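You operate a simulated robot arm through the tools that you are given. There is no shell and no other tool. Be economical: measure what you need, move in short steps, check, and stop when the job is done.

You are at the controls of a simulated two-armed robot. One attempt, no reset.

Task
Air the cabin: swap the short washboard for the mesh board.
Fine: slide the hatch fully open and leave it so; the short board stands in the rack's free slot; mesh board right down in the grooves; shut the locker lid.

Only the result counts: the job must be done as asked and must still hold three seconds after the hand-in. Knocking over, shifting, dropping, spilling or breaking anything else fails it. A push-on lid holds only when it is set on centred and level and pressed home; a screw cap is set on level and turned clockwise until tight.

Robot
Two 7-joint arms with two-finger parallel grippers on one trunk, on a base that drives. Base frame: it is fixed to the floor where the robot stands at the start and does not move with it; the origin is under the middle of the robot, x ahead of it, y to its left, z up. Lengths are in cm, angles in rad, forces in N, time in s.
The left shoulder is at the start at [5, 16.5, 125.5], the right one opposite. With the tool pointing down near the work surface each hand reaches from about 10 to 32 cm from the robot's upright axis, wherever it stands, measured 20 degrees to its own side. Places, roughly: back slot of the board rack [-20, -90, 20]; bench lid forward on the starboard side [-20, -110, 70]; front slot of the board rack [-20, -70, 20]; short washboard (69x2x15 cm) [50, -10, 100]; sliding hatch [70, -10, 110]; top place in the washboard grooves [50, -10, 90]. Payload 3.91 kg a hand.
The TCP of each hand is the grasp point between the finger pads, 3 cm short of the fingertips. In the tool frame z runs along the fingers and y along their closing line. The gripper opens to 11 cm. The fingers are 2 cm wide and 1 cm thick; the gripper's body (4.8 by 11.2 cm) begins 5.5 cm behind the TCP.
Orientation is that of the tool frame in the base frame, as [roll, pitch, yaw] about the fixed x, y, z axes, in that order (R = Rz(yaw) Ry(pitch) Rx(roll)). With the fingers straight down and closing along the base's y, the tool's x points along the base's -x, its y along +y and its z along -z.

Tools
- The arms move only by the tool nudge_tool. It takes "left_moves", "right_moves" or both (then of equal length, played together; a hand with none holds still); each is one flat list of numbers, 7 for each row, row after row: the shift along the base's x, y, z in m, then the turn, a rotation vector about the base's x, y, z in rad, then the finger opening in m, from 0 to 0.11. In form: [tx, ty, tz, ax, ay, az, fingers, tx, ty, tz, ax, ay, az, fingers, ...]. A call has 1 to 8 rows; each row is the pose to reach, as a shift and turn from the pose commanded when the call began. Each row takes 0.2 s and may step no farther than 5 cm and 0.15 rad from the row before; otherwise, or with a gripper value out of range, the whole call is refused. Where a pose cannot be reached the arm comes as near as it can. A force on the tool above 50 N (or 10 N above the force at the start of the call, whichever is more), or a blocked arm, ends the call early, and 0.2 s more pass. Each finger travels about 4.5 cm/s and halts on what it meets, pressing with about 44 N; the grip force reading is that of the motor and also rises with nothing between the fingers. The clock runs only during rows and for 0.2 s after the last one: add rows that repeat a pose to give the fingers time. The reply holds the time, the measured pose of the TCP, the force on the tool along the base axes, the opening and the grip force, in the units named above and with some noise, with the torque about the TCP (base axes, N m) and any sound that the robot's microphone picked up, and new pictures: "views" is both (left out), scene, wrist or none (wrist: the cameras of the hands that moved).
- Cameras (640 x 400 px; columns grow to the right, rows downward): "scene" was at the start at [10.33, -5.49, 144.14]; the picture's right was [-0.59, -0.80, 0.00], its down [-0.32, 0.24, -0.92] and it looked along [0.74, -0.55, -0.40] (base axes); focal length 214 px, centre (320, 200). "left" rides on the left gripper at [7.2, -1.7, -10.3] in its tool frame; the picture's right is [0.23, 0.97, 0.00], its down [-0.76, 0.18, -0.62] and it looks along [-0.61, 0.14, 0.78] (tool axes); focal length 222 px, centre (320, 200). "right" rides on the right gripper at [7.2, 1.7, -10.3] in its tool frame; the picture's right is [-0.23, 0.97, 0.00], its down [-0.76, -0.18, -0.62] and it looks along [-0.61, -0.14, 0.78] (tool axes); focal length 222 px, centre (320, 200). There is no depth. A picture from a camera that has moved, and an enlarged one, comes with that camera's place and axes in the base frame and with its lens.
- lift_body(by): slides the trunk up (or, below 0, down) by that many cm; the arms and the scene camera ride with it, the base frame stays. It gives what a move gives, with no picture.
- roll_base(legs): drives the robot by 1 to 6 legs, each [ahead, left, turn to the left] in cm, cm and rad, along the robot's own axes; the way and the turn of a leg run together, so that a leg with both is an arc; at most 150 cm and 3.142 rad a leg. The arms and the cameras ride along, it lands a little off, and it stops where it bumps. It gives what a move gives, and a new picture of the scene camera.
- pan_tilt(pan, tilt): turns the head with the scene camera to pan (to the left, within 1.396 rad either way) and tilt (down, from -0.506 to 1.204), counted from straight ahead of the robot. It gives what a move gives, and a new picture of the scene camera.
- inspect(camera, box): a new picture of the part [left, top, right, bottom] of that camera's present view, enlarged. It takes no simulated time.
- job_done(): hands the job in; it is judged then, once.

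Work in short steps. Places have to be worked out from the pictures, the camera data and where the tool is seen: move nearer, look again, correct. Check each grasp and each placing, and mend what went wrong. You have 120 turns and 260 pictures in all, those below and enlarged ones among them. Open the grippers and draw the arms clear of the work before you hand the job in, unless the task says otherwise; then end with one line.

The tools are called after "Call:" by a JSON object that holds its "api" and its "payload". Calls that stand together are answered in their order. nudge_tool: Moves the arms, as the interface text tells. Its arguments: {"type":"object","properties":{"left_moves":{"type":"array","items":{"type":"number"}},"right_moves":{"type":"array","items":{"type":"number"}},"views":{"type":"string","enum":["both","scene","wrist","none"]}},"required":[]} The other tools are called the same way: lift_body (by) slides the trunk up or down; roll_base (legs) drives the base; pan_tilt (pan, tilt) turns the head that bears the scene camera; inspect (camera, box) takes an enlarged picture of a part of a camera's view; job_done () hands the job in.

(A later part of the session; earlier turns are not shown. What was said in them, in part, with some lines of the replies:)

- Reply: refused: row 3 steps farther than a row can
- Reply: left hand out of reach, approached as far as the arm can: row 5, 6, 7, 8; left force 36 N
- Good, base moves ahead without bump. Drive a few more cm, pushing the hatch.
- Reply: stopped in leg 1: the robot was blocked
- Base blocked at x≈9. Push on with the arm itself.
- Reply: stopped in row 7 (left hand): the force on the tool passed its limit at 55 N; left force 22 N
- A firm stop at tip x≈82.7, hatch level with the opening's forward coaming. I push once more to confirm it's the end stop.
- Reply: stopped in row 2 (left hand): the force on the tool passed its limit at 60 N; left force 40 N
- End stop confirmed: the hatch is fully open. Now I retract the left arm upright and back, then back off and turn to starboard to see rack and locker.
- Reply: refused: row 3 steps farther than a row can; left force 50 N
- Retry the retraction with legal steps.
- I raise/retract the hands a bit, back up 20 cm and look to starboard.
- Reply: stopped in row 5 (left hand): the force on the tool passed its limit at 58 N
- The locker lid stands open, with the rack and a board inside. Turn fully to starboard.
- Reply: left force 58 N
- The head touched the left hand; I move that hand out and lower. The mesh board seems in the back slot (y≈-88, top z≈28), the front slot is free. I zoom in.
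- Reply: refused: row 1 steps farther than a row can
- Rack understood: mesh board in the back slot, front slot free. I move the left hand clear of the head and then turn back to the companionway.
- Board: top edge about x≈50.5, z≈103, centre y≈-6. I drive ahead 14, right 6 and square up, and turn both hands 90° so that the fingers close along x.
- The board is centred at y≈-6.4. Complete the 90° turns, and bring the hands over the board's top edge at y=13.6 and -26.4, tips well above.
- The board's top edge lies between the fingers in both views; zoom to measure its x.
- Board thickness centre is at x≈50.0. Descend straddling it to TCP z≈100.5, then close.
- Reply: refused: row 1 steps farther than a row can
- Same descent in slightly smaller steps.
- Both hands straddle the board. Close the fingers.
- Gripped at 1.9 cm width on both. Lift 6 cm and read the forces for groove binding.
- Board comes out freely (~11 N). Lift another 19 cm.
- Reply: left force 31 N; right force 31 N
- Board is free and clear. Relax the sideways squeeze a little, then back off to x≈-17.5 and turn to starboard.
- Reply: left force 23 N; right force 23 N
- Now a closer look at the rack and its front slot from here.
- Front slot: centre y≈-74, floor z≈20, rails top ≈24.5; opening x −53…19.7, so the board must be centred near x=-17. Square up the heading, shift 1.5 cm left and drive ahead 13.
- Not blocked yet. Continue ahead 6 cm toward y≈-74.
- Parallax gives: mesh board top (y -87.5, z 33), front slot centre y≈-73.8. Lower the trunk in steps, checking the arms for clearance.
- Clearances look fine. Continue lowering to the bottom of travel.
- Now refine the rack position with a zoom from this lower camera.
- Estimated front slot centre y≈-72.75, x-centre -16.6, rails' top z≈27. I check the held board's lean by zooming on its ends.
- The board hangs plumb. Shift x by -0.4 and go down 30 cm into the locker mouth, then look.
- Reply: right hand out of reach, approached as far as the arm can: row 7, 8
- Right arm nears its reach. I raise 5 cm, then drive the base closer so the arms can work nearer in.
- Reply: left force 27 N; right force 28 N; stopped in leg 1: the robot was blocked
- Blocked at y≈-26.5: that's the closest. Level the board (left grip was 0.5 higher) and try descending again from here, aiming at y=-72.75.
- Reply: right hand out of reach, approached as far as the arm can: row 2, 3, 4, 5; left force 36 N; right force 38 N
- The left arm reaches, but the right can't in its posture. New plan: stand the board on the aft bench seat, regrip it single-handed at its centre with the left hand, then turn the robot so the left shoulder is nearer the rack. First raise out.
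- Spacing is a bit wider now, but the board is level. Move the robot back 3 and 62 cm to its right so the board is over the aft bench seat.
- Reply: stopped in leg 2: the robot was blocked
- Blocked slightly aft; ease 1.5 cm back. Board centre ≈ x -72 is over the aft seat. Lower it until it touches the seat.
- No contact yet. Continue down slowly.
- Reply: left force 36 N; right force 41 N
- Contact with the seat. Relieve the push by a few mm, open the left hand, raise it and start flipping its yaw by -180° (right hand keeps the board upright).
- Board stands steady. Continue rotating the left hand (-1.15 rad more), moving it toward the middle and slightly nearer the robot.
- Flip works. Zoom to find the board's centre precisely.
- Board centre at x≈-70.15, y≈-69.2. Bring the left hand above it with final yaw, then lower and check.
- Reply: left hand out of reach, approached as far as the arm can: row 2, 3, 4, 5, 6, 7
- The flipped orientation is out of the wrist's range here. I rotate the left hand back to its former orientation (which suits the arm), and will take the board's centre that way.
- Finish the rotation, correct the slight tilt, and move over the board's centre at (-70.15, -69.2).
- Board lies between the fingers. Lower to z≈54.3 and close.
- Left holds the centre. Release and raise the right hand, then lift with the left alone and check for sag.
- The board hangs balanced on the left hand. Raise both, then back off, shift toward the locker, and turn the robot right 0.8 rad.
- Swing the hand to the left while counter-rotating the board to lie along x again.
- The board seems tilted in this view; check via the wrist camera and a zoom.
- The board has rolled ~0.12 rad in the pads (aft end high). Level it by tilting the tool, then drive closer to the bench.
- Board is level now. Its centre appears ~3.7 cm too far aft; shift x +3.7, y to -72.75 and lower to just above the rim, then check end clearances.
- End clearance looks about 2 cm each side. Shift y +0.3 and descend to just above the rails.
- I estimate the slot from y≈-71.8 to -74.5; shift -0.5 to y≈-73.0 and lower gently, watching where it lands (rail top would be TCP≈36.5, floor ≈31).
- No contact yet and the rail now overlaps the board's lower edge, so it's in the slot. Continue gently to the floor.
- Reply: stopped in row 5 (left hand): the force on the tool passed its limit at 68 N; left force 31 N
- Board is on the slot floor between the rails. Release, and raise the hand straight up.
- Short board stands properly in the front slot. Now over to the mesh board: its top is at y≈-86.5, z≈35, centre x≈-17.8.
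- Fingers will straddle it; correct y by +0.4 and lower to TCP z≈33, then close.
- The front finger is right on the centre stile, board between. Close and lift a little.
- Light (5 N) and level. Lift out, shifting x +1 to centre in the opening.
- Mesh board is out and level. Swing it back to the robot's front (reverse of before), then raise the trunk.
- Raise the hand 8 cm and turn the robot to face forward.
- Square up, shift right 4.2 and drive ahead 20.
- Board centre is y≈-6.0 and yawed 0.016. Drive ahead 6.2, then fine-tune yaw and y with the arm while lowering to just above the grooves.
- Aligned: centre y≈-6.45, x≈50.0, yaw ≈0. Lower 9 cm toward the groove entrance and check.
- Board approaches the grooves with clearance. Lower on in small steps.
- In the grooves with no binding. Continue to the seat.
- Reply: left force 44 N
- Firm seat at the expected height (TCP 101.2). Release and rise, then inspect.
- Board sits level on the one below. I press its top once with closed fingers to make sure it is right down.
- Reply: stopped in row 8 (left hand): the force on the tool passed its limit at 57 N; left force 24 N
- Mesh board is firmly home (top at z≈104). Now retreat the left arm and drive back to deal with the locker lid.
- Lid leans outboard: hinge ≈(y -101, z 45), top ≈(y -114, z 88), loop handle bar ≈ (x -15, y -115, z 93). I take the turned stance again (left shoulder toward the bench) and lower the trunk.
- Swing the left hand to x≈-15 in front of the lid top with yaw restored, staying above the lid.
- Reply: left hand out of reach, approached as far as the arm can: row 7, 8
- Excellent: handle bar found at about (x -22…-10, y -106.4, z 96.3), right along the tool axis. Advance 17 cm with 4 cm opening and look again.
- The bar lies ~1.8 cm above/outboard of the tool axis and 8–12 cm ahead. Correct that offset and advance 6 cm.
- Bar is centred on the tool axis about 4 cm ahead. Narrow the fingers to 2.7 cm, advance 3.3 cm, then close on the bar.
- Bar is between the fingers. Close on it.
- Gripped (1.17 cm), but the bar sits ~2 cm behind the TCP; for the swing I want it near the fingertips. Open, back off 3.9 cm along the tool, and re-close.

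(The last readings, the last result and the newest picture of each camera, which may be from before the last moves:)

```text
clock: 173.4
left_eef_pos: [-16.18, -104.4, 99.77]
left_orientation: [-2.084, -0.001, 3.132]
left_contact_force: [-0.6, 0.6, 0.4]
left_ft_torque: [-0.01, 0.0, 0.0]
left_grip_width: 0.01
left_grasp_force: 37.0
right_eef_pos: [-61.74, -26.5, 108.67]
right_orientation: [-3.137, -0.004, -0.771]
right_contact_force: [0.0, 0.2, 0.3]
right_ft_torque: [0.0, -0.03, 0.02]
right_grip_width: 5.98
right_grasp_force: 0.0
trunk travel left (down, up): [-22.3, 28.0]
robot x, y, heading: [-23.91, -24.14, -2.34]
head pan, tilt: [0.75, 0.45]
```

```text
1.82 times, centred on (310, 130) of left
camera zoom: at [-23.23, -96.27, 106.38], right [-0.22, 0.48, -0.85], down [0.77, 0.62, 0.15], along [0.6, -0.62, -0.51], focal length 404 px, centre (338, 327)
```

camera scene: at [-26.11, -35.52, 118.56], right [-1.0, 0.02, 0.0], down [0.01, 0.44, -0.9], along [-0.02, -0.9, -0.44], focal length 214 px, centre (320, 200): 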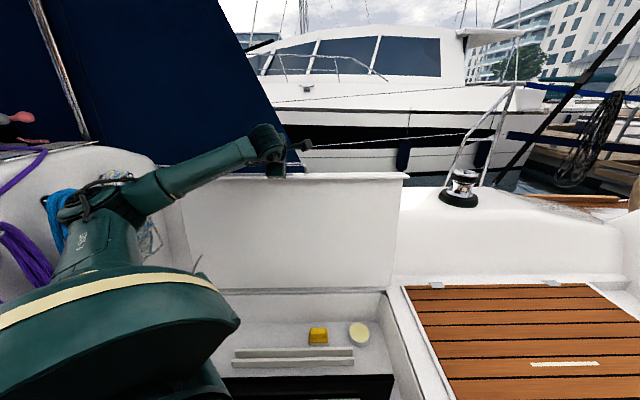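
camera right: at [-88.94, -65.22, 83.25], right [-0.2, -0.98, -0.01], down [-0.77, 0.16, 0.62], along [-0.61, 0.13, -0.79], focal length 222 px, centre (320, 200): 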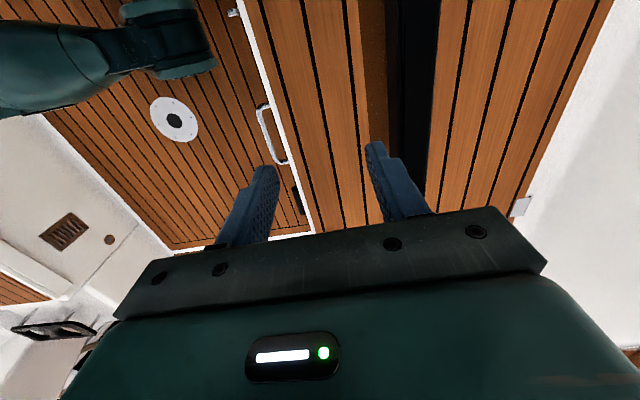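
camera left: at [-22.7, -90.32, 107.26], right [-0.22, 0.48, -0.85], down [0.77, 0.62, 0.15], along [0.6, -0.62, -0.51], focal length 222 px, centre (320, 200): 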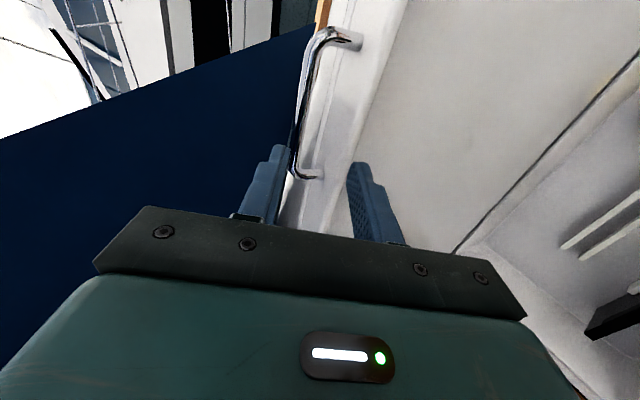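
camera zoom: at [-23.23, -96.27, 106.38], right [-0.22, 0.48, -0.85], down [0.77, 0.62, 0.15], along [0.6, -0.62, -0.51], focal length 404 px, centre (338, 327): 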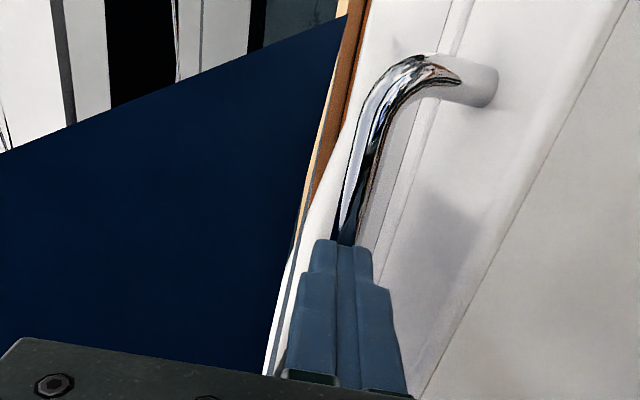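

Missed: the bar is just past the tips. Open, advance 1.9 cm, and close again.

Call:
{"api": "nudge_tool", "payload": {"left_moves": [0, 0, 0, 0, 0, 0, 0.027, 0, 0, 0, 0, 0, 0, 0.027, 0, -0.008, -0.005, 0, 0, 0, 0.027, 0, -0.0165, -0.0095, 0, 0, 0, 0.027, 0, -0.0165, -0.0095, 0, 0, 0, 0.015, 0, -0.0165, -0.0095, 0, 0, 0, 0.0, 0, -0.0165, -0.0095, 0, 0, 0, 0.0], "views": "none"}}

```text
clock: 175.1
left_eef_pos: [-15.98, -105.99, 98.47]
left_orientation: [-2.087, 0.0, 3.131]
left_contact_force: [0.9, 6.1, -6.1]
left_ft_torque: [0.14, 0.08, 0.28]
left_grip_width: 1.15
left_grasp_force: 45.1
right_eef_pos: [-61.62, -26.61, 108.66]
right_orientation: [-3.139, -0.004, -0.771]
right_contact_force: [0.1, -0.2, 0.1]
right_ft_torque: [-0.02, -0.03, -0.02]
right_grip_width: 5.98
right_grasp_force: 0.0
trunk travel left (down, up): [-22.3, 28.0]
robot x, y, heading: [-23.5, -24.01, -2.334]
head pan, tilt: [0.75, 0.45]
```

Gripped again near the tips. Pull the lid along its arc (hinge ≈ y -99, z 46, radius 52): first three steps, watching force.

Call:
{"api": "nudge_tool", "payload": {"left_moves": [0, 0.022, 0.003, 0, 0, 0, 0, 0, 0.045, 0.0056, 0, 0, 0, 0, 0, 0.068, 0.0067, 0, 0, 0, 0, 0, 0.09, 0.0073, 0, 0, 0, 0, 0, 0.113, 0.006, 0, 0, 0, 0, 0, 0.136, 0.005, 0, 0, 0, 0], "views": "scene"}}

```text
clock: 176.4
left_eef_pos: [-15.96, -92.75, 97.95]
left_orientation: [-2.116, 0.006, 3.127]
left_contact_force: [-5.1, -8.5, -44.8]
left_ft_torque: [0.59, 0.47, 0.31]
left_grip_width: 1.16
left_grasp_force: 44.5
right_eef_pos: [-61.62, -27.03, 108.59]
right_orientation: [-3.134, -0.002, -0.772]
right_contact_force: [-0.2, 0.2, 0.4]
right_ft_torque: [0.02, -0.03, 0.0]
right_grip_width: 6.0
right_grasp_force: 0.1
trunk travel left (down, up): [-22.3, 28.0]
robot x, y, heading: [-24.1, -24.11, -2.337]
head pan, tilt: [0.75, 0.45]
camera scene: at [-26.11, -36.08, 118.46], right [-1.0, 0.02, 0.0], down [0.01, 0.44, -0.9], along [-0.02, -0.9, -0.44], focal length 214 px, centre (320, 200)
```

scene: 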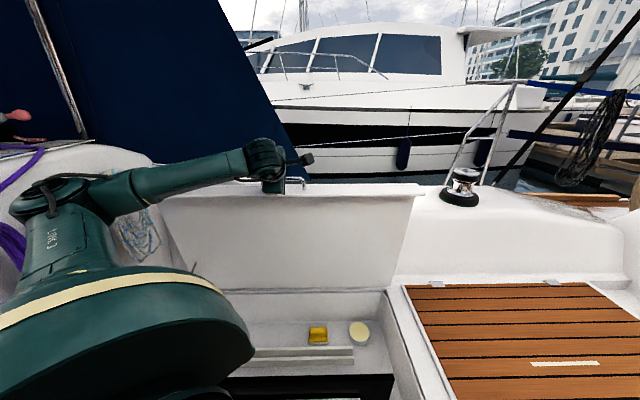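

The lid follows; my arc was ~1 cm high, so the hinge is nearer y≈-104.5. Continue with corrected arc.

Call:
{"api": "nudge_tool", "payload": {"left_moves": [0, 0.01, -0.013, 0, 0, 0, 0, 0, 0.036, -0.025, 0, 0, 0, 0, 0, 0.056, -0.031, 0, 0, 0, 0, 0, 0.076, -0.038, 0, 0, 0, 0, 0, 0.096, -0.046, 0, 0, 0, 0, 0, 0.116, -0.055, 0, 0, 0, 0], "views": "scene"}}

```text
clock: 177.8
left_eef_pos: [-16.07, -82.06, 94.62]
left_orientation: [-2.059, -0.002, 3.14]
left_contact_force: [19.0, 16.7, 42.5]
left_ft_torque: [-0.69, -0.09, -0.13]
left_grip_width: 1.18
left_grasp_force: 45.2
left hand out of reach, approached as far as the arm can: row 6
right_eef_pos: [-61.55, -26.16, 108.7]
right_orientation: [3.14, -0.009, -0.771]
right_contact_force: [0.4, 0.5, 0.3]
right_ft_torque: [0.0, 0.0, 0.02]
right_grip_width: 5.99
right_grasp_force: 0.1
trunk travel left (down, up): [-22.3, 28.0]
robot x, y, heading: [-23.7, -24.03, -2.339]
head pan, tilt: [0.75, 0.45]
camera scene: at [-25.94, -34.99, 118.72], right [-1.0, 0.02, 0.0], down [0.01, 0.43, -0.9], along [-0.02, -0.9, -0.43], focal length 214 px, centre (320, 200)
```

scene: 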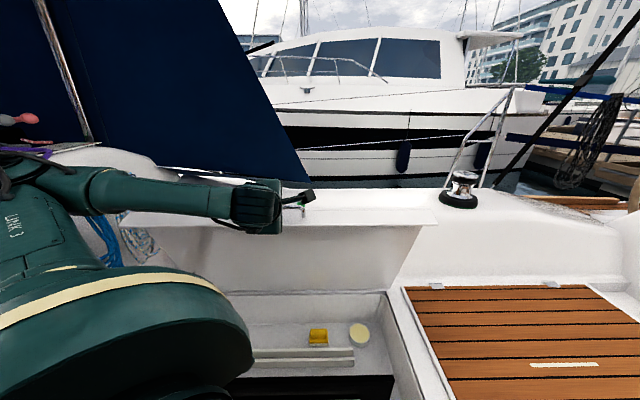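

Measured arc gives hinge (y -103.2, z 49), R≈48.8. The arm folds at this tool pitch, so I rotate the tool toward pointing down about the bar while easing along the arc.

Call:
{"api": "nudge_tool", "payload": {"left_moves": [0, 0.004, 0.009, 0.13, 0, 0, 0, 0, 0.0095, 0.0076, 0.26, 0, 0, 0, 0, 0.015, 0.0057, 0.39, 0, 0, 0, 0, 0.0204, 0.0035, 0.52, 0, 0, 0, 0, 0.0257, 0.0006, 0.65, 0, 0, 0, 0, 0.0306, -0.0027, 0.78, 0, 0, 0, 0, 0.0355, -0.0064, 0.91, 0, 0, 0, 0, 0.04, -0.0106, 1.04, 0, 0, 0]}}

```text
clock: 179.7
left_eef_pos: [-16.16, -78.16, 92.8]
left_orientation: [-3.128, -0.009, 3.135]
left_contact_force: [5.2, -0.2, 0.0]
left_ft_torque: [-0.07, 0.74, 0.21]
left_grip_width: 1.18
left_grasp_force: 44.7
right_eef_pos: [-61.54, -26.5, 108.62]
right_orientation: [-3.139, -0.005, -0.771]
right_contact_force: [0.0, 0.9, -0.1]
right_ft_torque: [0.02, 0.0, -0.01]
right_grip_width: 6.0
right_grasp_force: 0.1
trunk travel left (down, up): [-22.3, 28.0]
robot x, y, heading: [-24.02, -24.33, -2.337]
head pan, tilt: [0.75, 0.45]
camera scene: at [-26.05, -35.53, 118.57], right [-1.0, 0.02, 0.0], down [0.01, 0.44, -0.9], along [-0.02, -0.9, -0.44], focal length 214 px, centre (320, 200)
camera left: at [-23.25, -79.59, 103.33], right [-0.22, 0.98, -0.01], down [0.77, 0.18, 0.61], along [0.6, 0.13, -0.79], focal length 222 px, centre (320, 200)
```

scene: 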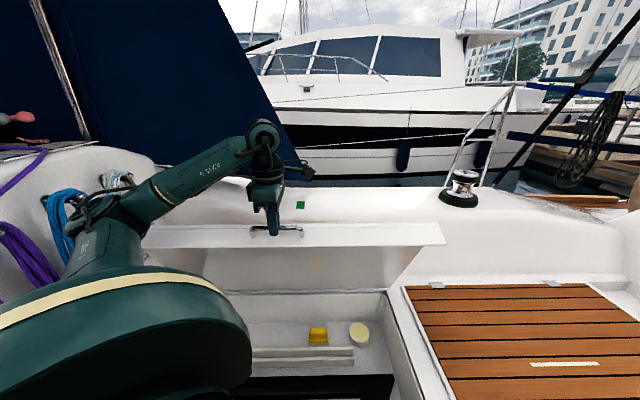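
left: 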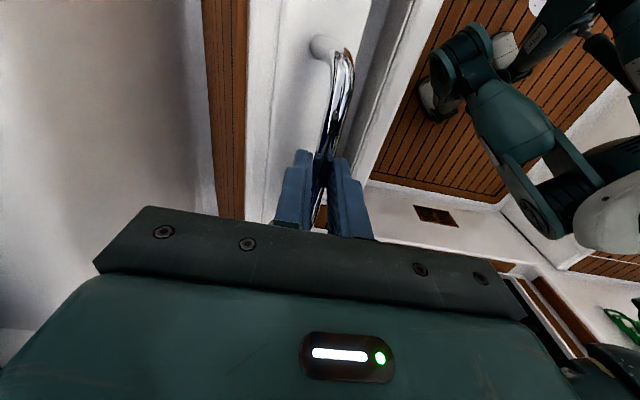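

Force is nearly zero and the grip holds. Continue along the arc, tool pointing down.

Call:
{"api": "nudge_tool", "payload": {"left_moves": [0, 0.018, -0.011, 0, 0, 0, 0, 0, 0.0356, -0.023, 0, 0, 0, 0, 0, 0.053, -0.0355, 0, 0, 0, 0, 0, 0.069, -0.049, 0, 0, 0, 0, 0, 0.085, -0.0635, 0, 0, 0, 0, 0, 0.1, -0.0784, 0, 0, 0, 0, 0, 0.115, -0.094, 0, 0, 0, 0, 0, 0.129, -0.11, 0, 0, 0, 0], "views": "scene"}}

```text
clock: 181.4
left_eef_pos: [-16.24, -65.08, 82.33]
left_orientation: [3.131, -0.007, 3.136]
left_contact_force: [1.8, 20.2, 13.4]
left_ft_torque: [0.56, 0.27, 0.37]
left_grip_width: 1.17
left_grasp_force: 45.0
left hand out of reach, approached as far as the arm can: row 8
right_eef_pos: [-61.71, -26.34, 108.63]
right_orientation: [-3.139, -0.008, -0.771]
right_contact_force: [0.1, 0.5, 0.6]
right_ft_torque: [-0.03, 0.03, -0.02]
right_grip_width: 6.0
right_grasp_force: 0.1
trunk travel left (down, up): [-22.3, 28.0]
robot x, y, heading: [-23.74, -23.94, -2.339]
head pan, tilt: [0.75, 0.45]
stopped in row 8 (left hand): the force on the tool passed its limit at 59 N (the readings are from after the stop); the commanded pose is now the measured one
camera scene: at [-26.09, -35.26, 118.57], right [-1.0, 0.02, 0.0], down [0.01, 0.43, -0.9], along [-0.02, -0.9, -0.43], focal length 214 px, centre (320, 200)
```

scene: 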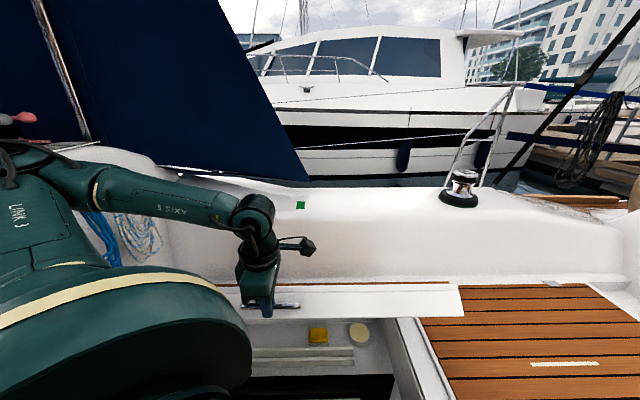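

The arm folds here. The lid seems to carry no weight on the hand (hinge/stay holds). I open the fingers slightly and check whether the lid stays.

Call:
{"api": "nudge_tool", "payload": {"left_moves": [0, 0, 0, 0, 0, 0, 0.02, 0, 0, 0, 0, 0, 0, 0.04, 0, 0, 0, 0, 0, 0, 0.05, 0, 0, 0, 0, 0, 0, 0.05], "views": "both"}}

```text
clock: 182.4
left_eef_pos: [-16.2, -65.53, 82.38]
left_orientation: [3.136, -0.007, 3.137]
left_contact_force: [-0.2, 7.8, 2.7]
left_ft_torque: [0.14, -0.03, 0.11]
left_grip_width: 4.59
left_grasp_force: 0.0
right_eef_pos: [-61.5, -26.47, 108.55]
right_orientation: [-3.14, -0.006, -0.77]
right_contact_force: [-0.7, -0.1, 0.5]
right_ft_torque: [0.0, 0.03, -0.02]
right_grip_width: 5.97
right_grasp_force: 0.0
trunk travel left (down, up): [-22.3, 28.0]
robot x, y, heading: [-23.66, -24.33, -2.341]
head pan, tilt: [0.75, 0.45]
camera scene: at [-26.1, -35.41, 118.57], right [-1.0, 0.02, 0.0], down [0.01, 0.43, -0.9], along [-0.02, -0.9, -0.43], focal length 214 px, centre (320, 200)
camera left: at [-23.31, -67.23, 92.87], right [-0.22, 0.98, 0.01], down [0.77, 0.17, 0.62], along [0.6, 0.14, -0.79], focal length 222 px, centre (320, 200)
```

scene: 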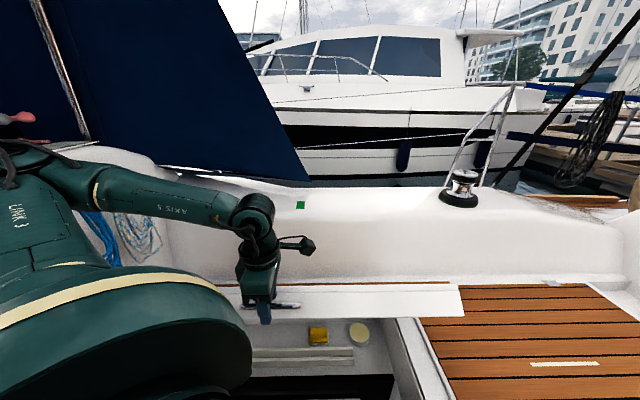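
left: 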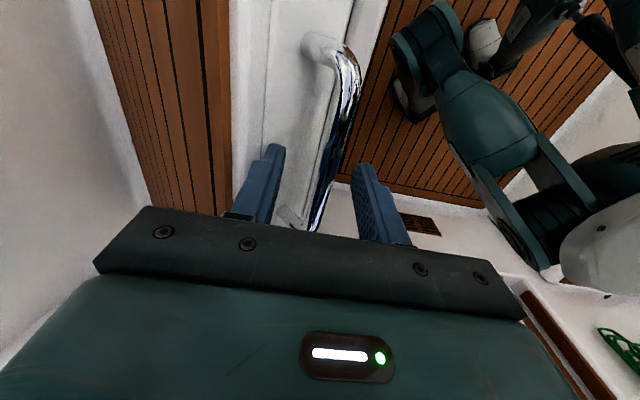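

The lid stays put by itself. Withdraw upward, close the fingers, and then push the lid down from its outer face at y≈-71.

Call:
{"api": "nudge_tool", "payload": {"left_moves": [0, 0.002, 0.03, 0, 0, 0, 0.045, 0, 0.002, 0.06, 0, 0, 0, 0.045, 0, 0.0, 0.09, 0, 0, 0, 0.045, 0, -0.03, 0.1, 0, 0, 0, 0.02, 0, -0.06, 0.1, 0, 0, 0, 0.0, 0, -0.06, 0.1, 0, 0, 0, 0.0, 0, -0.06, 0.1, 0, 0, 0, 0.0], "views": "scene"}}

```text
clock: 184.0
left_eef_pos: [-16.17, -71.81, 92.23]
left_orientation: [3.138, -0.01, 3.138]
left_contact_force: [1.0, 0.9, 0.0]
left_ft_torque: [0.01, 0.01, 0.0]
left_grip_width: 0.0
left_grasp_force: 37.5
right_eef_pos: [-61.65, -26.59, 108.57]
right_orientation: [-3.139, -0.005, -0.772]
right_contact_force: [-0.1, 0.1, 0.4]
right_ft_torque: [-0.01, 0.01, -0.01]
right_grip_width: 6.0
right_grasp_force: 0.0
trunk travel left (down, up): [-22.3, 28.0]
robot x, y, heading: [-23.83, -24.23, -2.336]
head pan, tilt: [0.75, 0.45]
camera scene: at [-26.1, -35.49, 118.56], right [-1.0, 0.02, 0.0], down [0.01, 0.44, -0.9], along [-0.02, -0.9, -0.44], focal length 214 px, centre (320, 200)
```

scene: 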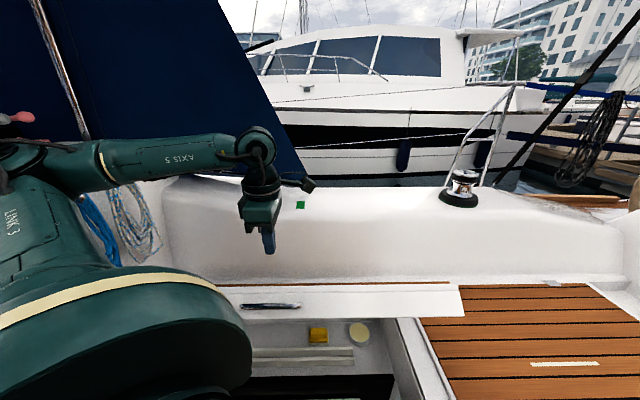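

Lid holds. Push straight down.

Call:
{"api": "nudge_tool", "payload": {"left_moves": [0, 0, -0.04, 0, 0, 0, 0, 0, 0, -0.08, 0, 0, 0, 0, 0, 0, -0.12, 0, 0, 0, 0, 0, 0, -0.15, 0, 0, 0, 0, 0, 0, -0.18, 0, 0, 0, 0, 0, 0, -0.21, 0, 0, 0, 0, 0, 0, -0.24, 0, 0, 0, 0, 0, 0, -0.27, 0, 0, 0, 0], "views": "scene"}}

```text
clock: 184.8
left_eef_pos: [-16.24, -70.79, 82.6]
left_orientation: [3.116, -0.007, 3.132]
left_contact_force: [0.2, 0.4, -1.1]
left_ft_torque: [0.03, 0.02, -0.04]
left_grip_width: 0.01
left_grasp_force: 38.2
right_eef_pos: [-61.59, -26.64, 108.53]
right_orientation: [-3.136, -0.004, -0.77]
right_contact_force: [0.0, -0.2, -0.5]
right_ft_torque: [0.05, 0.01, 0.03]
right_grip_width: 5.99
right_grasp_force: 0.1
trunk travel left (down, up): [-22.3, 28.0]
robot x, y, heading: [-23.74, -23.97, -2.336]
head pan, tilt: [0.75, 0.45]
stopped in row 3 (left hand): the force on the tool passed its limit at 65 N (the readings are from after the stop); the commanded pose is now the measured one
camera scene: at [-26.08, -35.69, 118.52], right [-1.0, 0.02, 0.0], down [0.01, 0.44, -0.9], along [-0.02, -0.9, -0.44], focal length 214 px, centre (320, 200)
```

scene: 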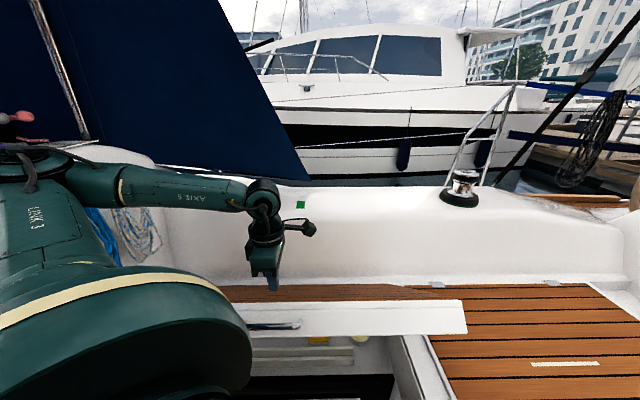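

Contact made and the lid moved down some; the stop was from the impact speed. Push on more slowly.

Call:
{"api": "nudge_tool", "payload": {"left_moves": [0, 0, -0.012, 0, 0, 0, 0, 0, 0, -0.024, 0, 0, 0, 0, 0, 0, -0.036, 0, 0, 0, 0, 0, 0, -0.048, 0, 0, 0, 0, 0, 0, -0.06, 0, 0, 0, 0, 0, 0, -0.072, 0, 0, 0, 0, 0, 0, -0.084, 0, 0, 0, 0, 0, 0, -0.096, 0, 0, 0, 0], "views": "scene"}}

```text
clock: 186.6
left_eef_pos: [-16.46, -70.52, 73.16]
left_orientation: [3.117, -0.007, 3.131]
left_contact_force: [-0.2, 0.3, -0.8]
left_ft_torque: [0.01, 0.02, 0.02]
left_grip_width: 0.0
left_grasp_force: 37.6
right_eef_pos: [-61.65, -26.63, 108.56]
right_orientation: [-3.138, -0.004, -0.77]
right_contact_force: [0.2, 0.1, -1.0]
right_ft_torque: [-0.02, -0.02, -0.02]
right_grip_width: 6.01
right_grasp_force: 0.0
trunk travel left (down, up): [-22.3, 28.0]
robot x, y, heading: [-23.62, -24.26, -2.337]
head pan, tilt: [0.75, 0.45]
camera scene: at [-26.09, -35.5, 118.56], right [-1.0, 0.02, 0.0], down [0.01, 0.44, -0.9], along [-0.02, -0.9, -0.44], focal length 214 px, centre (320, 200)
```

scene: 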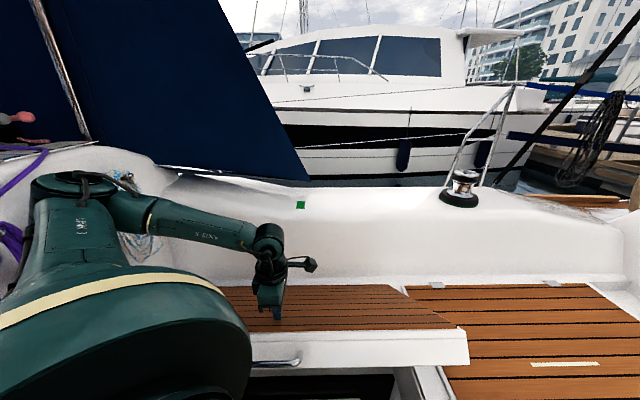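

Lid keeps lowering easily. Continue slowly.

Call:
{"api": "nudge_tool", "payload": {"left_moves": [0, 0, -0.012, 0, 0, 0, 0, 0, 0, -0.024, 0, 0, 0, 0, 0, 0, -0.036, 0, 0, 0, 0, 0, 0, -0.048, 0, 0, 0, 0, 0, 0, -0.06, 0, 0, 0, 0, 0, 0, -0.072, 0, 0, 0, 0, 0, 0, -0.084, 0, 0, 0, 0, 0, 0, -0.096, 0, 0, 0, 0], "views": "none"}}

Call:
{"api": "nudge_tool", "payload": {"left_moves": [0, 0, -0.012, 0, 0, 0, 0, 0, 0, -0.024, 0, 0, 0, 0, 0, 0, -0.036, 0, 0, 0, 0, 0, 0, -0.048, 0, 0, 0, 0, 0, 0, -0.06, 0, 0, 0, 0, 0, 0, -0.072, 0, 0, 0, 0, 0, 0, -0.084, 0, 0, 0, 0, 0, 0, -0.096, 0, 0, 0, 0], "views": "scene"}}

```text
clock: 188.3
left_eef_pos: [-16.41, -70.79, 63.62]
left_orientation: [3.118, -0.008, 3.132]
left_contact_force: [0.3, 0.3, -0.6]
left_ft_torque: [-0.01, 0.01, -0.01]
left_grip_width: 0.0
left_grasp_force: 37.9
right_eef_pos: [-61.55, -26.56, 108.64]
right_orientation: [-3.141, -0.006, -0.772]
right_contact_force: [-0.4, -0.7, 0.1]
right_ft_torque: [0.01, 0.0, 0.0]
right_grip_width: 5.99
right_grasp_force: 0.0
trunk travel left (down, up): [-22.3, 28.0]
robot x, y, heading: [-23.62, -24.37, -2.338]
head pan, tilt: [0.75, 0.45]
```

```text
clock: 189.7
left_eef_pos: [-16.26, -70.57, 57.85]
left_orientation: [3.12, -0.004, 3.126]
left_contact_force: [7.3, 8.8, 28.0]
left_ft_torque: [0.55, -0.18, -0.06]
left_grip_width: 0.0
left_grasp_force: 37.8
right_eef_pos: [-61.65, -26.21, 108.52]
right_orientation: [-3.141, -0.007, -0.769]
right_contact_force: [0.4, -0.6, 0.6]
right_ft_torque: [0.02, -0.02, 0.02]
right_grip_width: 6.0
right_grasp_force: 0.1
trunk travel left (down, up): [-22.3, 28.0]
robot x, y, heading: [-23.91, -24.06, -2.335]
head pan, tilt: [0.75, 0.45]
stopped in row 6 (left hand): the force on the tool passed its limit at 80 N (the readings are from after the stop); the commanded pose is now the measured one
camera scene: at [-26.14, -35.2, 118.62], right [-1.0, 0.02, 0.0], down [0.01, 0.43, -0.9], along [-0.02, -0.9, -0.43], focal length 214 px, centre (320, 200)
```

scene: 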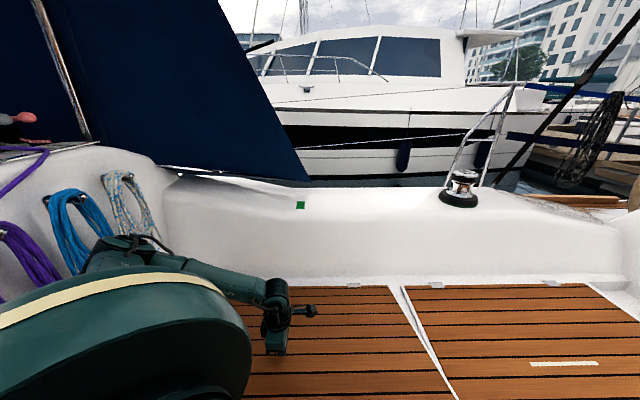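

Firm stop. Raise the hand a little and look whether the lid is flush.

Call:
{"api": "nudge_tool", "payload": {"left_moves": [0, 0, 0.03, 0, 0, 0, 0, 0, 0.02, 0.07, 0, 0, 0, 0, 0, 0.04, 0.11, 0, 0, 0, 0, 0, 0.04, 0.15, 0, 0, 0, 0, 0, 0.04, 0.19, 0, 0, 0, 0], "views": "none"}}

Call:
{"api": "pan_tilt", "payload": {"pan": 0.6, "tilt": 0.8}}

Call:
{"api": "inspect", "payload": {"camera": "left", "box": [0, 0, 640, 400]}}

```text
clock: 190.9
left_eef_pos: [-16.34, -66.92, 76.5]
left_orientation: [3.119, 0.0, 3.13]
left_contact_force: [0.7, 0.3, 0.0]
left_ft_torque: [0.02, 0.01, 0.01]
left_grip_width: 0.02
left_grasp_force: 37.5
right_eef_pos: [-61.72, -26.36, 108.6]
right_orientation: [-3.139, -0.004, -0.77]
right_contact_force: [0.8, 0.2, 0.0]
right_ft_torque: [-0.04, 0.01, -0.02]
right_grip_width: 6.03
right_grasp_force: 0.0
trunk travel left (down, up): [-22.3, 28.0]
robot x, y, heading: [-24.02, -24.04, -2.338]
head pan, tilt: [0.75, 0.45]
```

```text
clock: 191.7
left_eef_pos: [-16.33, -66.99, 76.41]
left_orientation: [3.12, -0.003, 3.129]
left_contact_force: [-0.2, 0.1, -0.5]
left_ft_torque: [0.0, -0.02, -0.04]
left_grip_width: 0.0
left_grasp_force: 38.2
right_eef_pos: [-61.58, -26.46, 108.57]
right_orientation: [-3.139, -0.006, -0.771]
right_contact_force: [0.4, -0.4, -0.4]
right_ft_torque: [-0.03, -0.01, -0.04]
right_grip_width: 6.03
right_grasp_force: 0.0
trunk travel left (down, up): [-22.3, 28.0]
robot x, y, heading: [-23.79, -24.08, -2.343]
head pan, tilt: [0.6, 0.799]
camera scene: at [-27.33, -34.17, 115.53], right [-0.99, 0.17, 0.0], down [0.12, 0.71, -0.7], along [-0.12, -0.69, -0.72], focal length 214 px, centre (320, 200)
```

scene: 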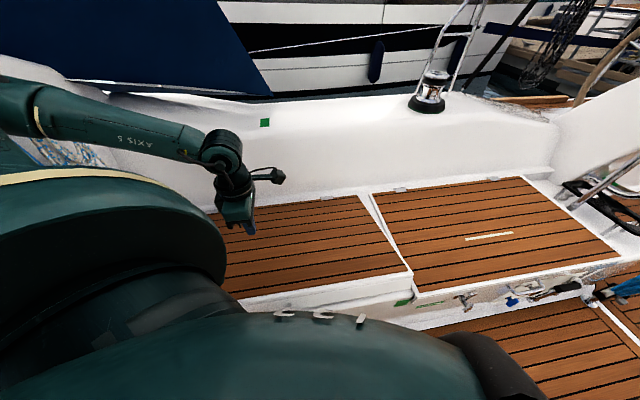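

```text
1.00 times, centred on (320, 200) of left (not enlarged: the box is as wide or as high as the picture)
camera zoom: at [-23.52, -68.85, 86.86], right [-0.21, 0.98, 0.02], down [0.77, 0.15, 0.62], along [0.61, 0.15, -0.78], focal length 222 px, centre (320, 200)
```

zoom: 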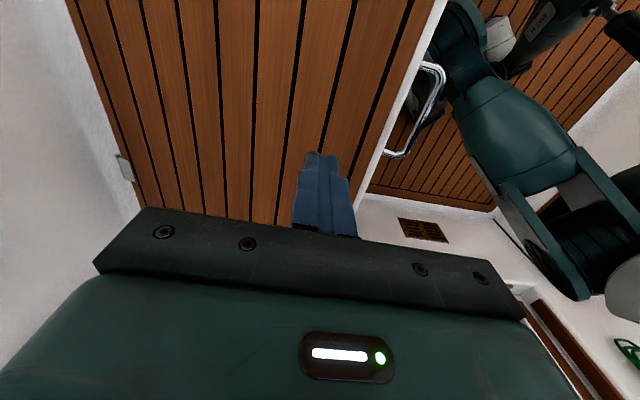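

Zoom in to see whether the lid's front edge is really down.

Call:
{"api": "inspect", "payload": {"camera": "scene", "box": [220, 170, 460, 320]}}

```text
2.67 times, centred on (340, 245) of scene
camera zoom: at [-27.33, -34.17, 115.53], right [-0.99, 0.17, 0.0], down [0.12, 0.71, -0.7], along [-0.12, -0.69, -0.72], focal length 572 px, centre (267, 80)
```

zoom: 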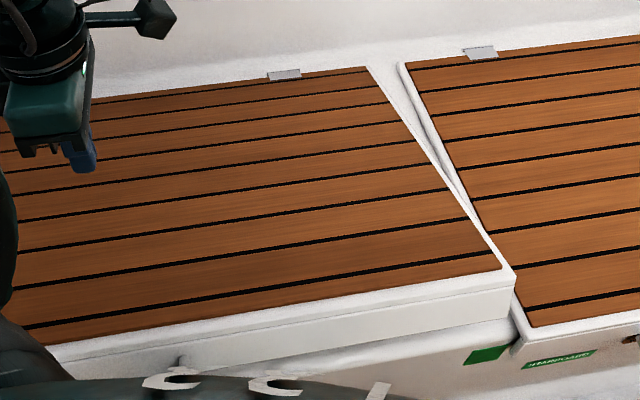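

The front edge is still a few cm up. Push again nearer the front edge, slowly.

Call:
{"api": "nudge_tool", "payload": {"left_moves": [0, 0.02, -0.03, 0, 0, 0, 0, 0, 0.03, -0.07, 0, 0, 0, 0, 0, 0.03, -0.11, 0, 0, 0, 0, 0, 0.03, -0.13, 0, 0, 0, 0, 0, 0.03, -0.14, 0, 0, 0, 0, 0, 0.03, -0.146, 0, 0, 0, 0, 0, 0.03, -0.152, 0, 0, 0, 0, 0, 0.03, -0.158, 0, 0, 0, 0], "views": "none"}}

Call:
{"api": "nudge_tool", "payload": {"left_moves": [0, 0, -0.006, 0, 0, 0, 0, 0, 0, -0.012, 0, 0, 0, 0, 0, 0, -0.018, 0, 0, 0, 0, 0, 0, -0.024, 0, 0, 0, 0, 0, 0, -0.03, 0, 0, 0, 0, 0, 0, -0.036, 0, 0, 0, 0, 0, 0, -0.042, 0, 0, 0, 0, 0, 0, -0.048, 0, 0, 0, 0], "views": "scene"}}

```text
clock: 193.5
left_eef_pos: [-16.25, -63.72, 60.73]
left_orientation: [3.121, -0.004, 3.128]
left_contact_force: [0.1, 0.5, 1.1]
left_ft_torque: [0.02, 0.02, 0.02]
left_grip_width: 0.01
left_grasp_force: 37.8
right_eef_pos: [-61.67, -26.5, 108.59]
right_orientation: [-3.139, -0.007, -0.771]
right_contact_force: [-0.5, 1.1, 0.8]
right_ft_torque: [0.02, -0.02, 0.02]
right_grip_width: 6.0
right_grasp_force: 0.0
trunk travel left (down, up): [-22.3, 28.0]
robot x, y, heading: [-24.12, -24.02, -2.341]
head pan, tilt: [0.6, 0.799]
```

```text
clock: 194.2
left_eef_pos: [-16.38, -63.67, 59.89]
left_orientation: [3.123, 0.003, 3.125]
left_contact_force: [5.7, 3.9, 21.6]
left_ft_torque: [0.4, -0.11, -0.03]
left_grip_width: 0.0
left_grasp_force: 37.0
right_eef_pos: [-61.58, -26.27, 108.69]
right_orientation: [-3.139, -0.005, -0.77]
right_contact_force: [-0.2, -1.9, 0.7]
right_ft_torque: [0.02, 0.01, 0.0]
right_grip_width: 6.01
right_grasp_force: 0.1
trunk travel left (down, up): [-22.3, 28.0]
robot x, y, heading: [-24.03, -24.04, -2.339]
head pan, tilt: [0.6, 0.799]
stopped in row 3 (left hand): the force on the tool passed its limit at 62 N (the readings are from after the stop); the commanded pose is now the measured one
camera scene: at [-27.35, -34.04, 115.55], right [-0.99, 0.17, 0.0], down [0.12, 0.71, -0.7], along [-0.12, -0.69, -0.72], focal length 214 px, centre (320, 200)
```

scene: 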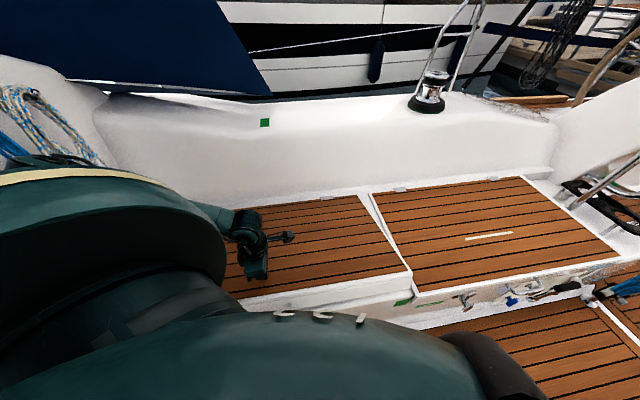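

The lid is stopped at ~17° — most likely its handle rests against my own base/body. I lift the hand and back the robot away from the bench.

Call:
{"api": "nudge_tool", "payload": {"left_moves": [0, 0, 0.04, 0, 0, 0, 0, 0, 0, 0.08, 0, 0, 0, 0, 0, 0, 0.12, 0, 0, 0, 0, 0, 0, 0.16, 0, 0, 0, 0], "views": "none"}}

Call:
{"api": "roll_base", "payload": {"legs": [[-8.4, -8, 0]]}}

```text
clock: 195.2
left_eef_pos: [-16.4, -64.53, 75.64]
left_orientation: [3.122, -0.001, 3.126]
left_contact_force: [-0.3, -0.3, -0.1]
left_ft_torque: [0.0, -0.02, 0.01]
left_grip_width: 0.0
left_grasp_force: 37.4
left hand out of reach, approached as far as the arm can: row 4
right_eef_pos: [-61.78, -26.41, 108.47]
right_orientation: [-3.137, -0.005, -0.771]
right_contact_force: [0.3, 0.4, -0.2]
right_ft_torque: [-0.02, 0.03, -0.01]
right_grip_width: 6.0
right_grasp_force: 0.1
trunk travel left (down, up): [-22.3, 28.0]
robot x, y, heading: [-24.12, -24.16, -2.336]
head pan, tilt: [0.6, 0.799]
```

```text
clock: 196.6
left_eef_pos: [-16.21, -53.05, 75.59]
left_orientation: [3.122, 0.001, 3.125]
left_contact_force: [0.3, -0.2, -0.4]
left_ft_torque: [-0.01, 0.0, 0.0]
left_grip_width: 0.01
left_grasp_force: 37.6
right_eef_pos: [-61.42, -14.84, 108.48]
right_orientation: [-3.137, -0.005, -0.771]
right_contact_force: [-0.5, 0.0, 0.3]
right_ft_torque: [-0.01, -0.01, -0.02]
right_grip_width: 5.99
right_grasp_force: 0.0
trunk travel left (down, up): [-22.3, 28.0]
robot x, y, heading: [-24.01, -12.55, -2.336]
head pan, tilt: [0.6, 0.799]
camera scene: at [-27.15, -22.6, 115.52], right [-0.99, 0.17, 0.0], down [0.12, 0.71, -0.7], along [-0.12, -0.69, -0.72], focal length 214 px, centre (320, 200)
```

scene: 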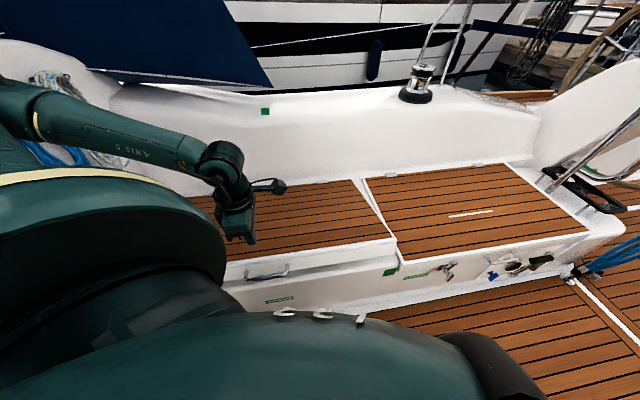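

Lid still up but now clear of the robot. Push it down again near the front, slowly.

Call:
{"api": "nudge_tool", "payload": {"left_moves": [0, -0.04, -0.01, 0, 0, 0, 0, 0, -0.08, -0.03, 0, 0, 0, 0, 0, -0.12, -0.06, 0, 0, 0, 0, 0, -0.12, -0.1, 0, 0, 0, 0, 0, -0.12, -0.14, 0, 0, 0, 0, 0, -0.12, -0.15, 0, 0, 0, 0, 0, -0.12, -0.158, 0, 0, 0, 0], "views": "none"}}

Call:
{"api": "nudge_tool", "payload": {"left_moves": [0, 0, -0.008, 0, 0, 0, 0, 0, 0, -0.016, 0, 0, 0, 0, 0, 0, -0.024, 0, 0, 0, 0, 0, 0, -0.032, 0, 0, 0, 0, 0, 0, -0.04, 0, 0, 0, 0, 0, 0, -0.048, 0, 0, 0, 0, 0, 0, -0.056, 0, 0, 0, 0, 0, 0, -0.064, 0, 0, 0, 0], "views": "scene"}}

```text
clock: 198.2
left_eef_pos: [-16.19, -65.1, 60.03]
left_orientation: [3.121, 0.001, 3.124]
left_contact_force: [0.1, 0.8, -0.5]
left_ft_torque: [0.01, 0.0, 0.0]
left_grip_width: 0.0
left_grasp_force: 37.4
right_eef_pos: [-61.51, -14.78, 108.59]
right_orientation: [-3.137, -0.005, -0.771]
right_contact_force: [0.8, 0.5, -0.8]
right_ft_torque: [-0.02, 0.0, -0.02]
right_grip_width: 5.97
right_grasp_force: 0.2
trunk travel left (down, up): [-22.3, 28.0]
robot x, y, heading: [-23.48, -12.59, -2.34]
head pan, tilt: [0.6, 0.799]
```

```text
clock: 200.0
left_eef_pos: [-16.15, -65.13, 53.5]
left_orientation: [3.121, 0.002, 3.128]
left_contact_force: [-0.1, 1.1, 0.5]
left_ft_torque: [0.01, 0.0, 0.0]
left_grip_width: 0.03
left_grasp_force: 37.9
right_eef_pos: [-61.42, -14.87, 108.5]
right_orientation: [-3.139, -0.006, -0.772]
right_contact_force: [0.1, -0.8, -0.3]
right_ft_torque: [-0.01, 0.01, 0.01]
right_grip_width: 6.02
right_grasp_force: 0.1
trunk travel left (down, up): [-22.3, 28.0]
robot x, y, heading: [-23.66, -12.54, -2.335]
head pan, tilt: [0.6, 0.799]
camera scene: at [-27.15, -22.63, 115.52], right [-0.99, 0.17, 0.0], down [0.12, 0.71, -0.7], along [-0.12, -0.69, -0.72], focal length 214 px, centre (320, 200)
```

scene: 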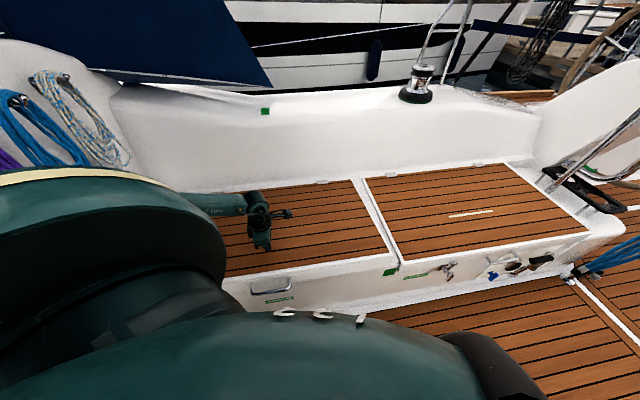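

It goes down now and looks level. Press on to the end to make sure.

Call:
{"api": "nudge_tool", "payload": {"left_moves": [0, 0, -0.008, 0, 0, 0, 0, 0, 0, -0.016, 0, 0, 0, 0, 0, 0, -0.024, 0, 0, 0, 0, 0, 0, -0.032, 0, 0, 0, 0, 0, 0, -0.04, 0, 0, 0, 0, 0, 0, -0.048, 0, 0, 0, 0, 0, 0, -0.056, 0, 0, 0, 0, 0, 0, -0.064, 0, 0, 0, 0], "views": "scene"}}

Call:
{"api": "inspect", "payload": {"camera": "scene", "box": [220, 150, 460, 310]}}

```text
clock: 201.8
left_eef_pos: [-16.22, -64.86, 47.29]
left_orientation: [3.122, 0.0, 3.127]
left_contact_force: [1.5, 4.8, 14.6]
left_ft_torque: [0.04, -0.03, 0.03]
left_grip_width: 0.0
left_grasp_force: 37.3
right_eef_pos: [-61.45, -14.74, 108.61]
right_orientation: [-3.141, -0.008, -0.771]
right_contact_force: [1.0, -0.1, 0.7]
right_ft_torque: [0.01, 0.02, -0.02]
right_grip_width: 6.0
right_grasp_force: 0.1
trunk travel left (down, up): [-22.3, 28.0]
robot x, y, heading: [-23.58, -12.26, -2.338]
head pan, tilt: [0.6, 0.799]
camera scene: at [-27.15, -22.49, 115.57], right [-0.99, 0.17, 0.0], down [0.12, 0.71, -0.7], along [-0.12, -0.69, -0.72], focal length 214 px, centre (320, 200)
```

scene: 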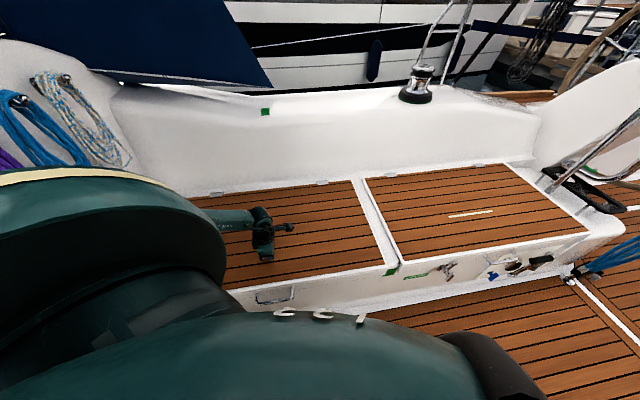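

```text
2.50 times, centred on (340, 230) of scene
camera zoom: at [-27.15, -22.49, 115.57], right [-0.99, 0.17, 0.0], down [0.12, 0.71, -0.7], along [-0.12, -0.69, -0.72], focal length 536 px, centre (270, 125)
```

zoom: 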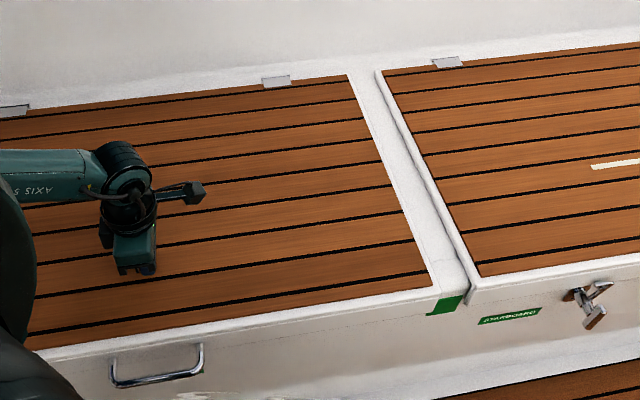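

The lid is flush and shut. Press once more lightly, then withdraw the arm, raise the trunk, and check hatch and mesh board.

Call:
{"api": "nudge_tool", "payload": {"left_moves": [0, 0, -0.006, 0, 0, 0, 0, 0, 0, 0.04, 0, 0, 0, 0, 0, 0, 0.085, 0, 0, 0, 0, -0.02, 0.02, 0.125, 0, 0, 0, 0, -0.05, 0.04, 0.16, 0, 0, 0, 0.03, -0.08, 0.06, 0.19, 0, 0, -0.1, 0.06, -0.12, 0.08, 0.2, 0, 0, -0.2, 0.06], "views": "none"}}

Call:
{"api": "lift_body", "payload": {"by": 28}}

Call:
{"api": "roll_base", "payload": {"legs": [[0, 0, 1.6]]}}

Call:
{"api": "pan_tilt", "payload": {"pan": 0.6, "tilt": 0.6}}

```text
refused: row 5 steps farther than a row can; nothing moved
```

```text
clock: 204.6
left_eef_pos: [-16.19, -64.94, 74.97]
left_orientation: [3.119, 0.0, 3.127]
left_contact_force: [-0.5, 0.3, -0.3]
left_ft_torque: [0.03, 0.0, -0.01]
left_grip_width: 0.01
left_grasp_force: 37.7
right_eef_pos: [-61.47, -14.81, 136.55]
right_orientation: [-3.139, -0.005, -0.77]
right_contact_force: [0.5, -0.5, -0.8]
right_ft_torque: [0.0, -0.01, -0.01]
right_grip_width: 6.01
right_grasp_force: 0.0
trunk travel left (down, up): [-50.3, 0.0]
robot x, y, heading: [-23.92, -12.59, -2.338]
head pan, tilt: [0.6, 0.799]
```

```text
clock: 208.9
left_eef_pos: [27.98, -1.91, 75.02]
left_orientation: [3.121, 0.0, -1.527]
left_contact_force: [-0.1, -0.2, -0.2]
left_ft_torque: [-0.02, -0.02, -0.02]
left_grip_width: 0.0
left_grasp_force: 38.2
right_eef_pos: [-19.22, -50.12, 136.71]
right_orientation: [-3.138, -0.005, 0.858]
right_contact_force: [0.3, -0.6, -1.4]
right_ft_torque: [0.01, 0.0, 0.01]
right_grip_width: 5.99
right_grasp_force: 0.1
trunk travel left (down, up): [-50.3, 0.0]
robot x, y, heading: [-23.53, -12.82, -0.71]
head pan, tilt: [0.6, 0.799]
camera scene: at [-13.51, -15.35, 143.52], right [-0.11, -0.99, 0.0], down [-0.71, 0.08, -0.7], along [0.69, -0.08, -0.72], focal length 214 px, centre (320, 200)
```

scene: 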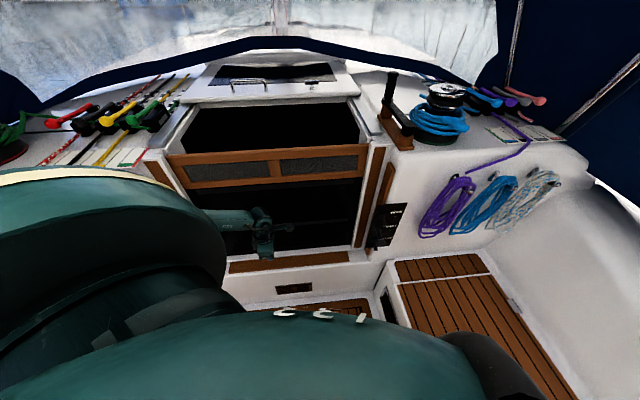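

```text
clock: 209.7
left_eef_pos: [28.01, -1.85, 75.01]
left_orientation: [3.121, 0.0, -1.527]
left_contact_force: [0.0, -0.5, 0.5]
left_ft_torque: [-0.01, 0.03, 0.04]
left_grip_width: 0.0
left_grasp_force: 38.1
right_eef_pos: [-19.16, -50.09, 136.58]
right_orientation: [-3.139, -0.006, 0.859]
right_contact_force: [0.2, -0.3, 0.0]
right_ft_torque: [-0.01, -0.01, -0.01]
right_grip_width: 6.01
right_grasp_force: 0.2
trunk travel left (down, up): [-50.3, 0.0]
robot x, y, heading: [-23.59, -12.59, -0.712]
head pan, tilt: [0.6, 0.6]
camera scene: at [-12.75, -15.43, 145.2], right [-0.11, -0.99, 0.0], down [-0.56, 0.06, -0.82], along [0.82, -0.09, -0.57], focal length 214 px, centre (320, 200)
```

scene: 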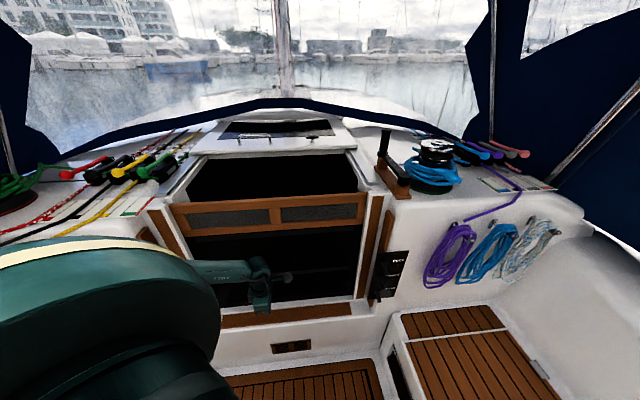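

Lid is shut and mesh board seated. I raise the left arm clear and check the hatch is still fully forward.

Call:
{"api": "inspect", "payload": {"camera": "scene", "box": [140, 100, 420, 250]}}

Call:
{"api": "nudge_tool", "payload": {"left_moves": [-0.02, 0, 0.04, 0, 0, 0, 0.03, -0.04, 0, 0.08, 0, 0, 0, 0.06, -0.05, 0, 0.125, 0, 0, 0, 0.06, -0.05, 0, 0.17, 0, 0, 0, 0.06, -0.05, 0, 0.215, 0, 0, 0, 0.06, -0.05, 0, 0.26, 0, 0, 0, 0.06], "views": "none"}}

```text
2.29 times, centred on (280, 175) of scene
camera zoom: at [-12.75, -15.43, 145.2], right [-0.11, -0.99, 0.0], down [-0.56, 0.06, -0.82], along [0.82, -0.09, -0.57], focal length 490 px, centre (411, 257)
```

zoom: 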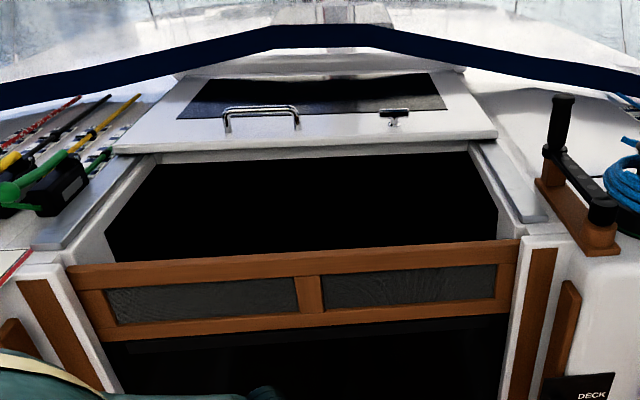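

```text
clock: 211.1
left_eef_pos: [23.14, -2.11, 100.87]
left_orientation: [3.123, 0.001, -1.528]
left_contact_force: [0.1, 0.9, -0.4]
left_ft_torque: [0.04, -0.03, -0.01]
left_grip_width: 5.99
left_grasp_force: 0.0
right_eef_pos: [-19.28, -50.05, 136.59]
right_orientation: [-3.138, -0.006, 0.859]
right_contact_force: [0.1, -0.4, -0.2]
right_ft_torque: [-0.02, -0.03, -0.01]
right_grip_width: 6.0
right_grasp_force: 0.0
trunk travel left (down, up): [-50.3, 0.0]
robot x, y, heading: [-23.65, -12.87, -0.708]
head pan, tilt: [0.6, 0.6]
```

The hatch still stands at its stop with the forward coaming just showing under its lip, and the mesh board is home. One last look at the lid.

Call:
{"api": "pan_tilt", "payload": {"pan": -0.8, "tilt": 0.8}}

```text
clock: 212.6
left_eef_pos: [23.13, -2.07, 100.8]
left_orientation: [3.12, 0.001, -1.526]
left_contact_force: [0.1, 0.2, -0.1]
left_ft_torque: [0.0, 0.0, -0.03]
left_grip_width: 5.96
left_grasp_force: 0.0
right_eef_pos: [-19.15, -50.19, 136.75]
right_orientation: [-3.139, -0.006, 0.86]
right_contact_force: [0.6, 0.2, 0.8]
right_ft_torque: [0.01, 0.01, 0.02]
right_grip_width: 5.99
right_grasp_force: 0.0
trunk travel left (down, up): [-50.3, 0.0]
robot x, y, heading: [-23.49, -12.61, -0.706]
head pan, tilt: [-0.799, 0.799]
camera scene: at [-21.02, -22.52, 143.52], right [-1.0, -0.06, 0.0], down [-0.05, 0.72, -0.7], along [0.04, -0.7, -0.72], focal length 214 px, centre (320, 200)
```

scene: 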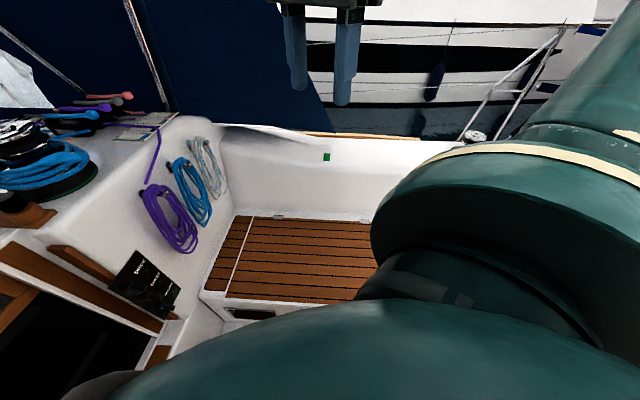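

The lid is shut flush, both grippers are open and clear. Hand in.

Call:
{"api": "job_done", "payload": {}}

```text
The job is handed in.
```

The job is handed in: the hatch is fully open at its stop, the short board stands in the rack's front slot, the mesh board is pressed home in the grooves, and the locker lid is shut flush.
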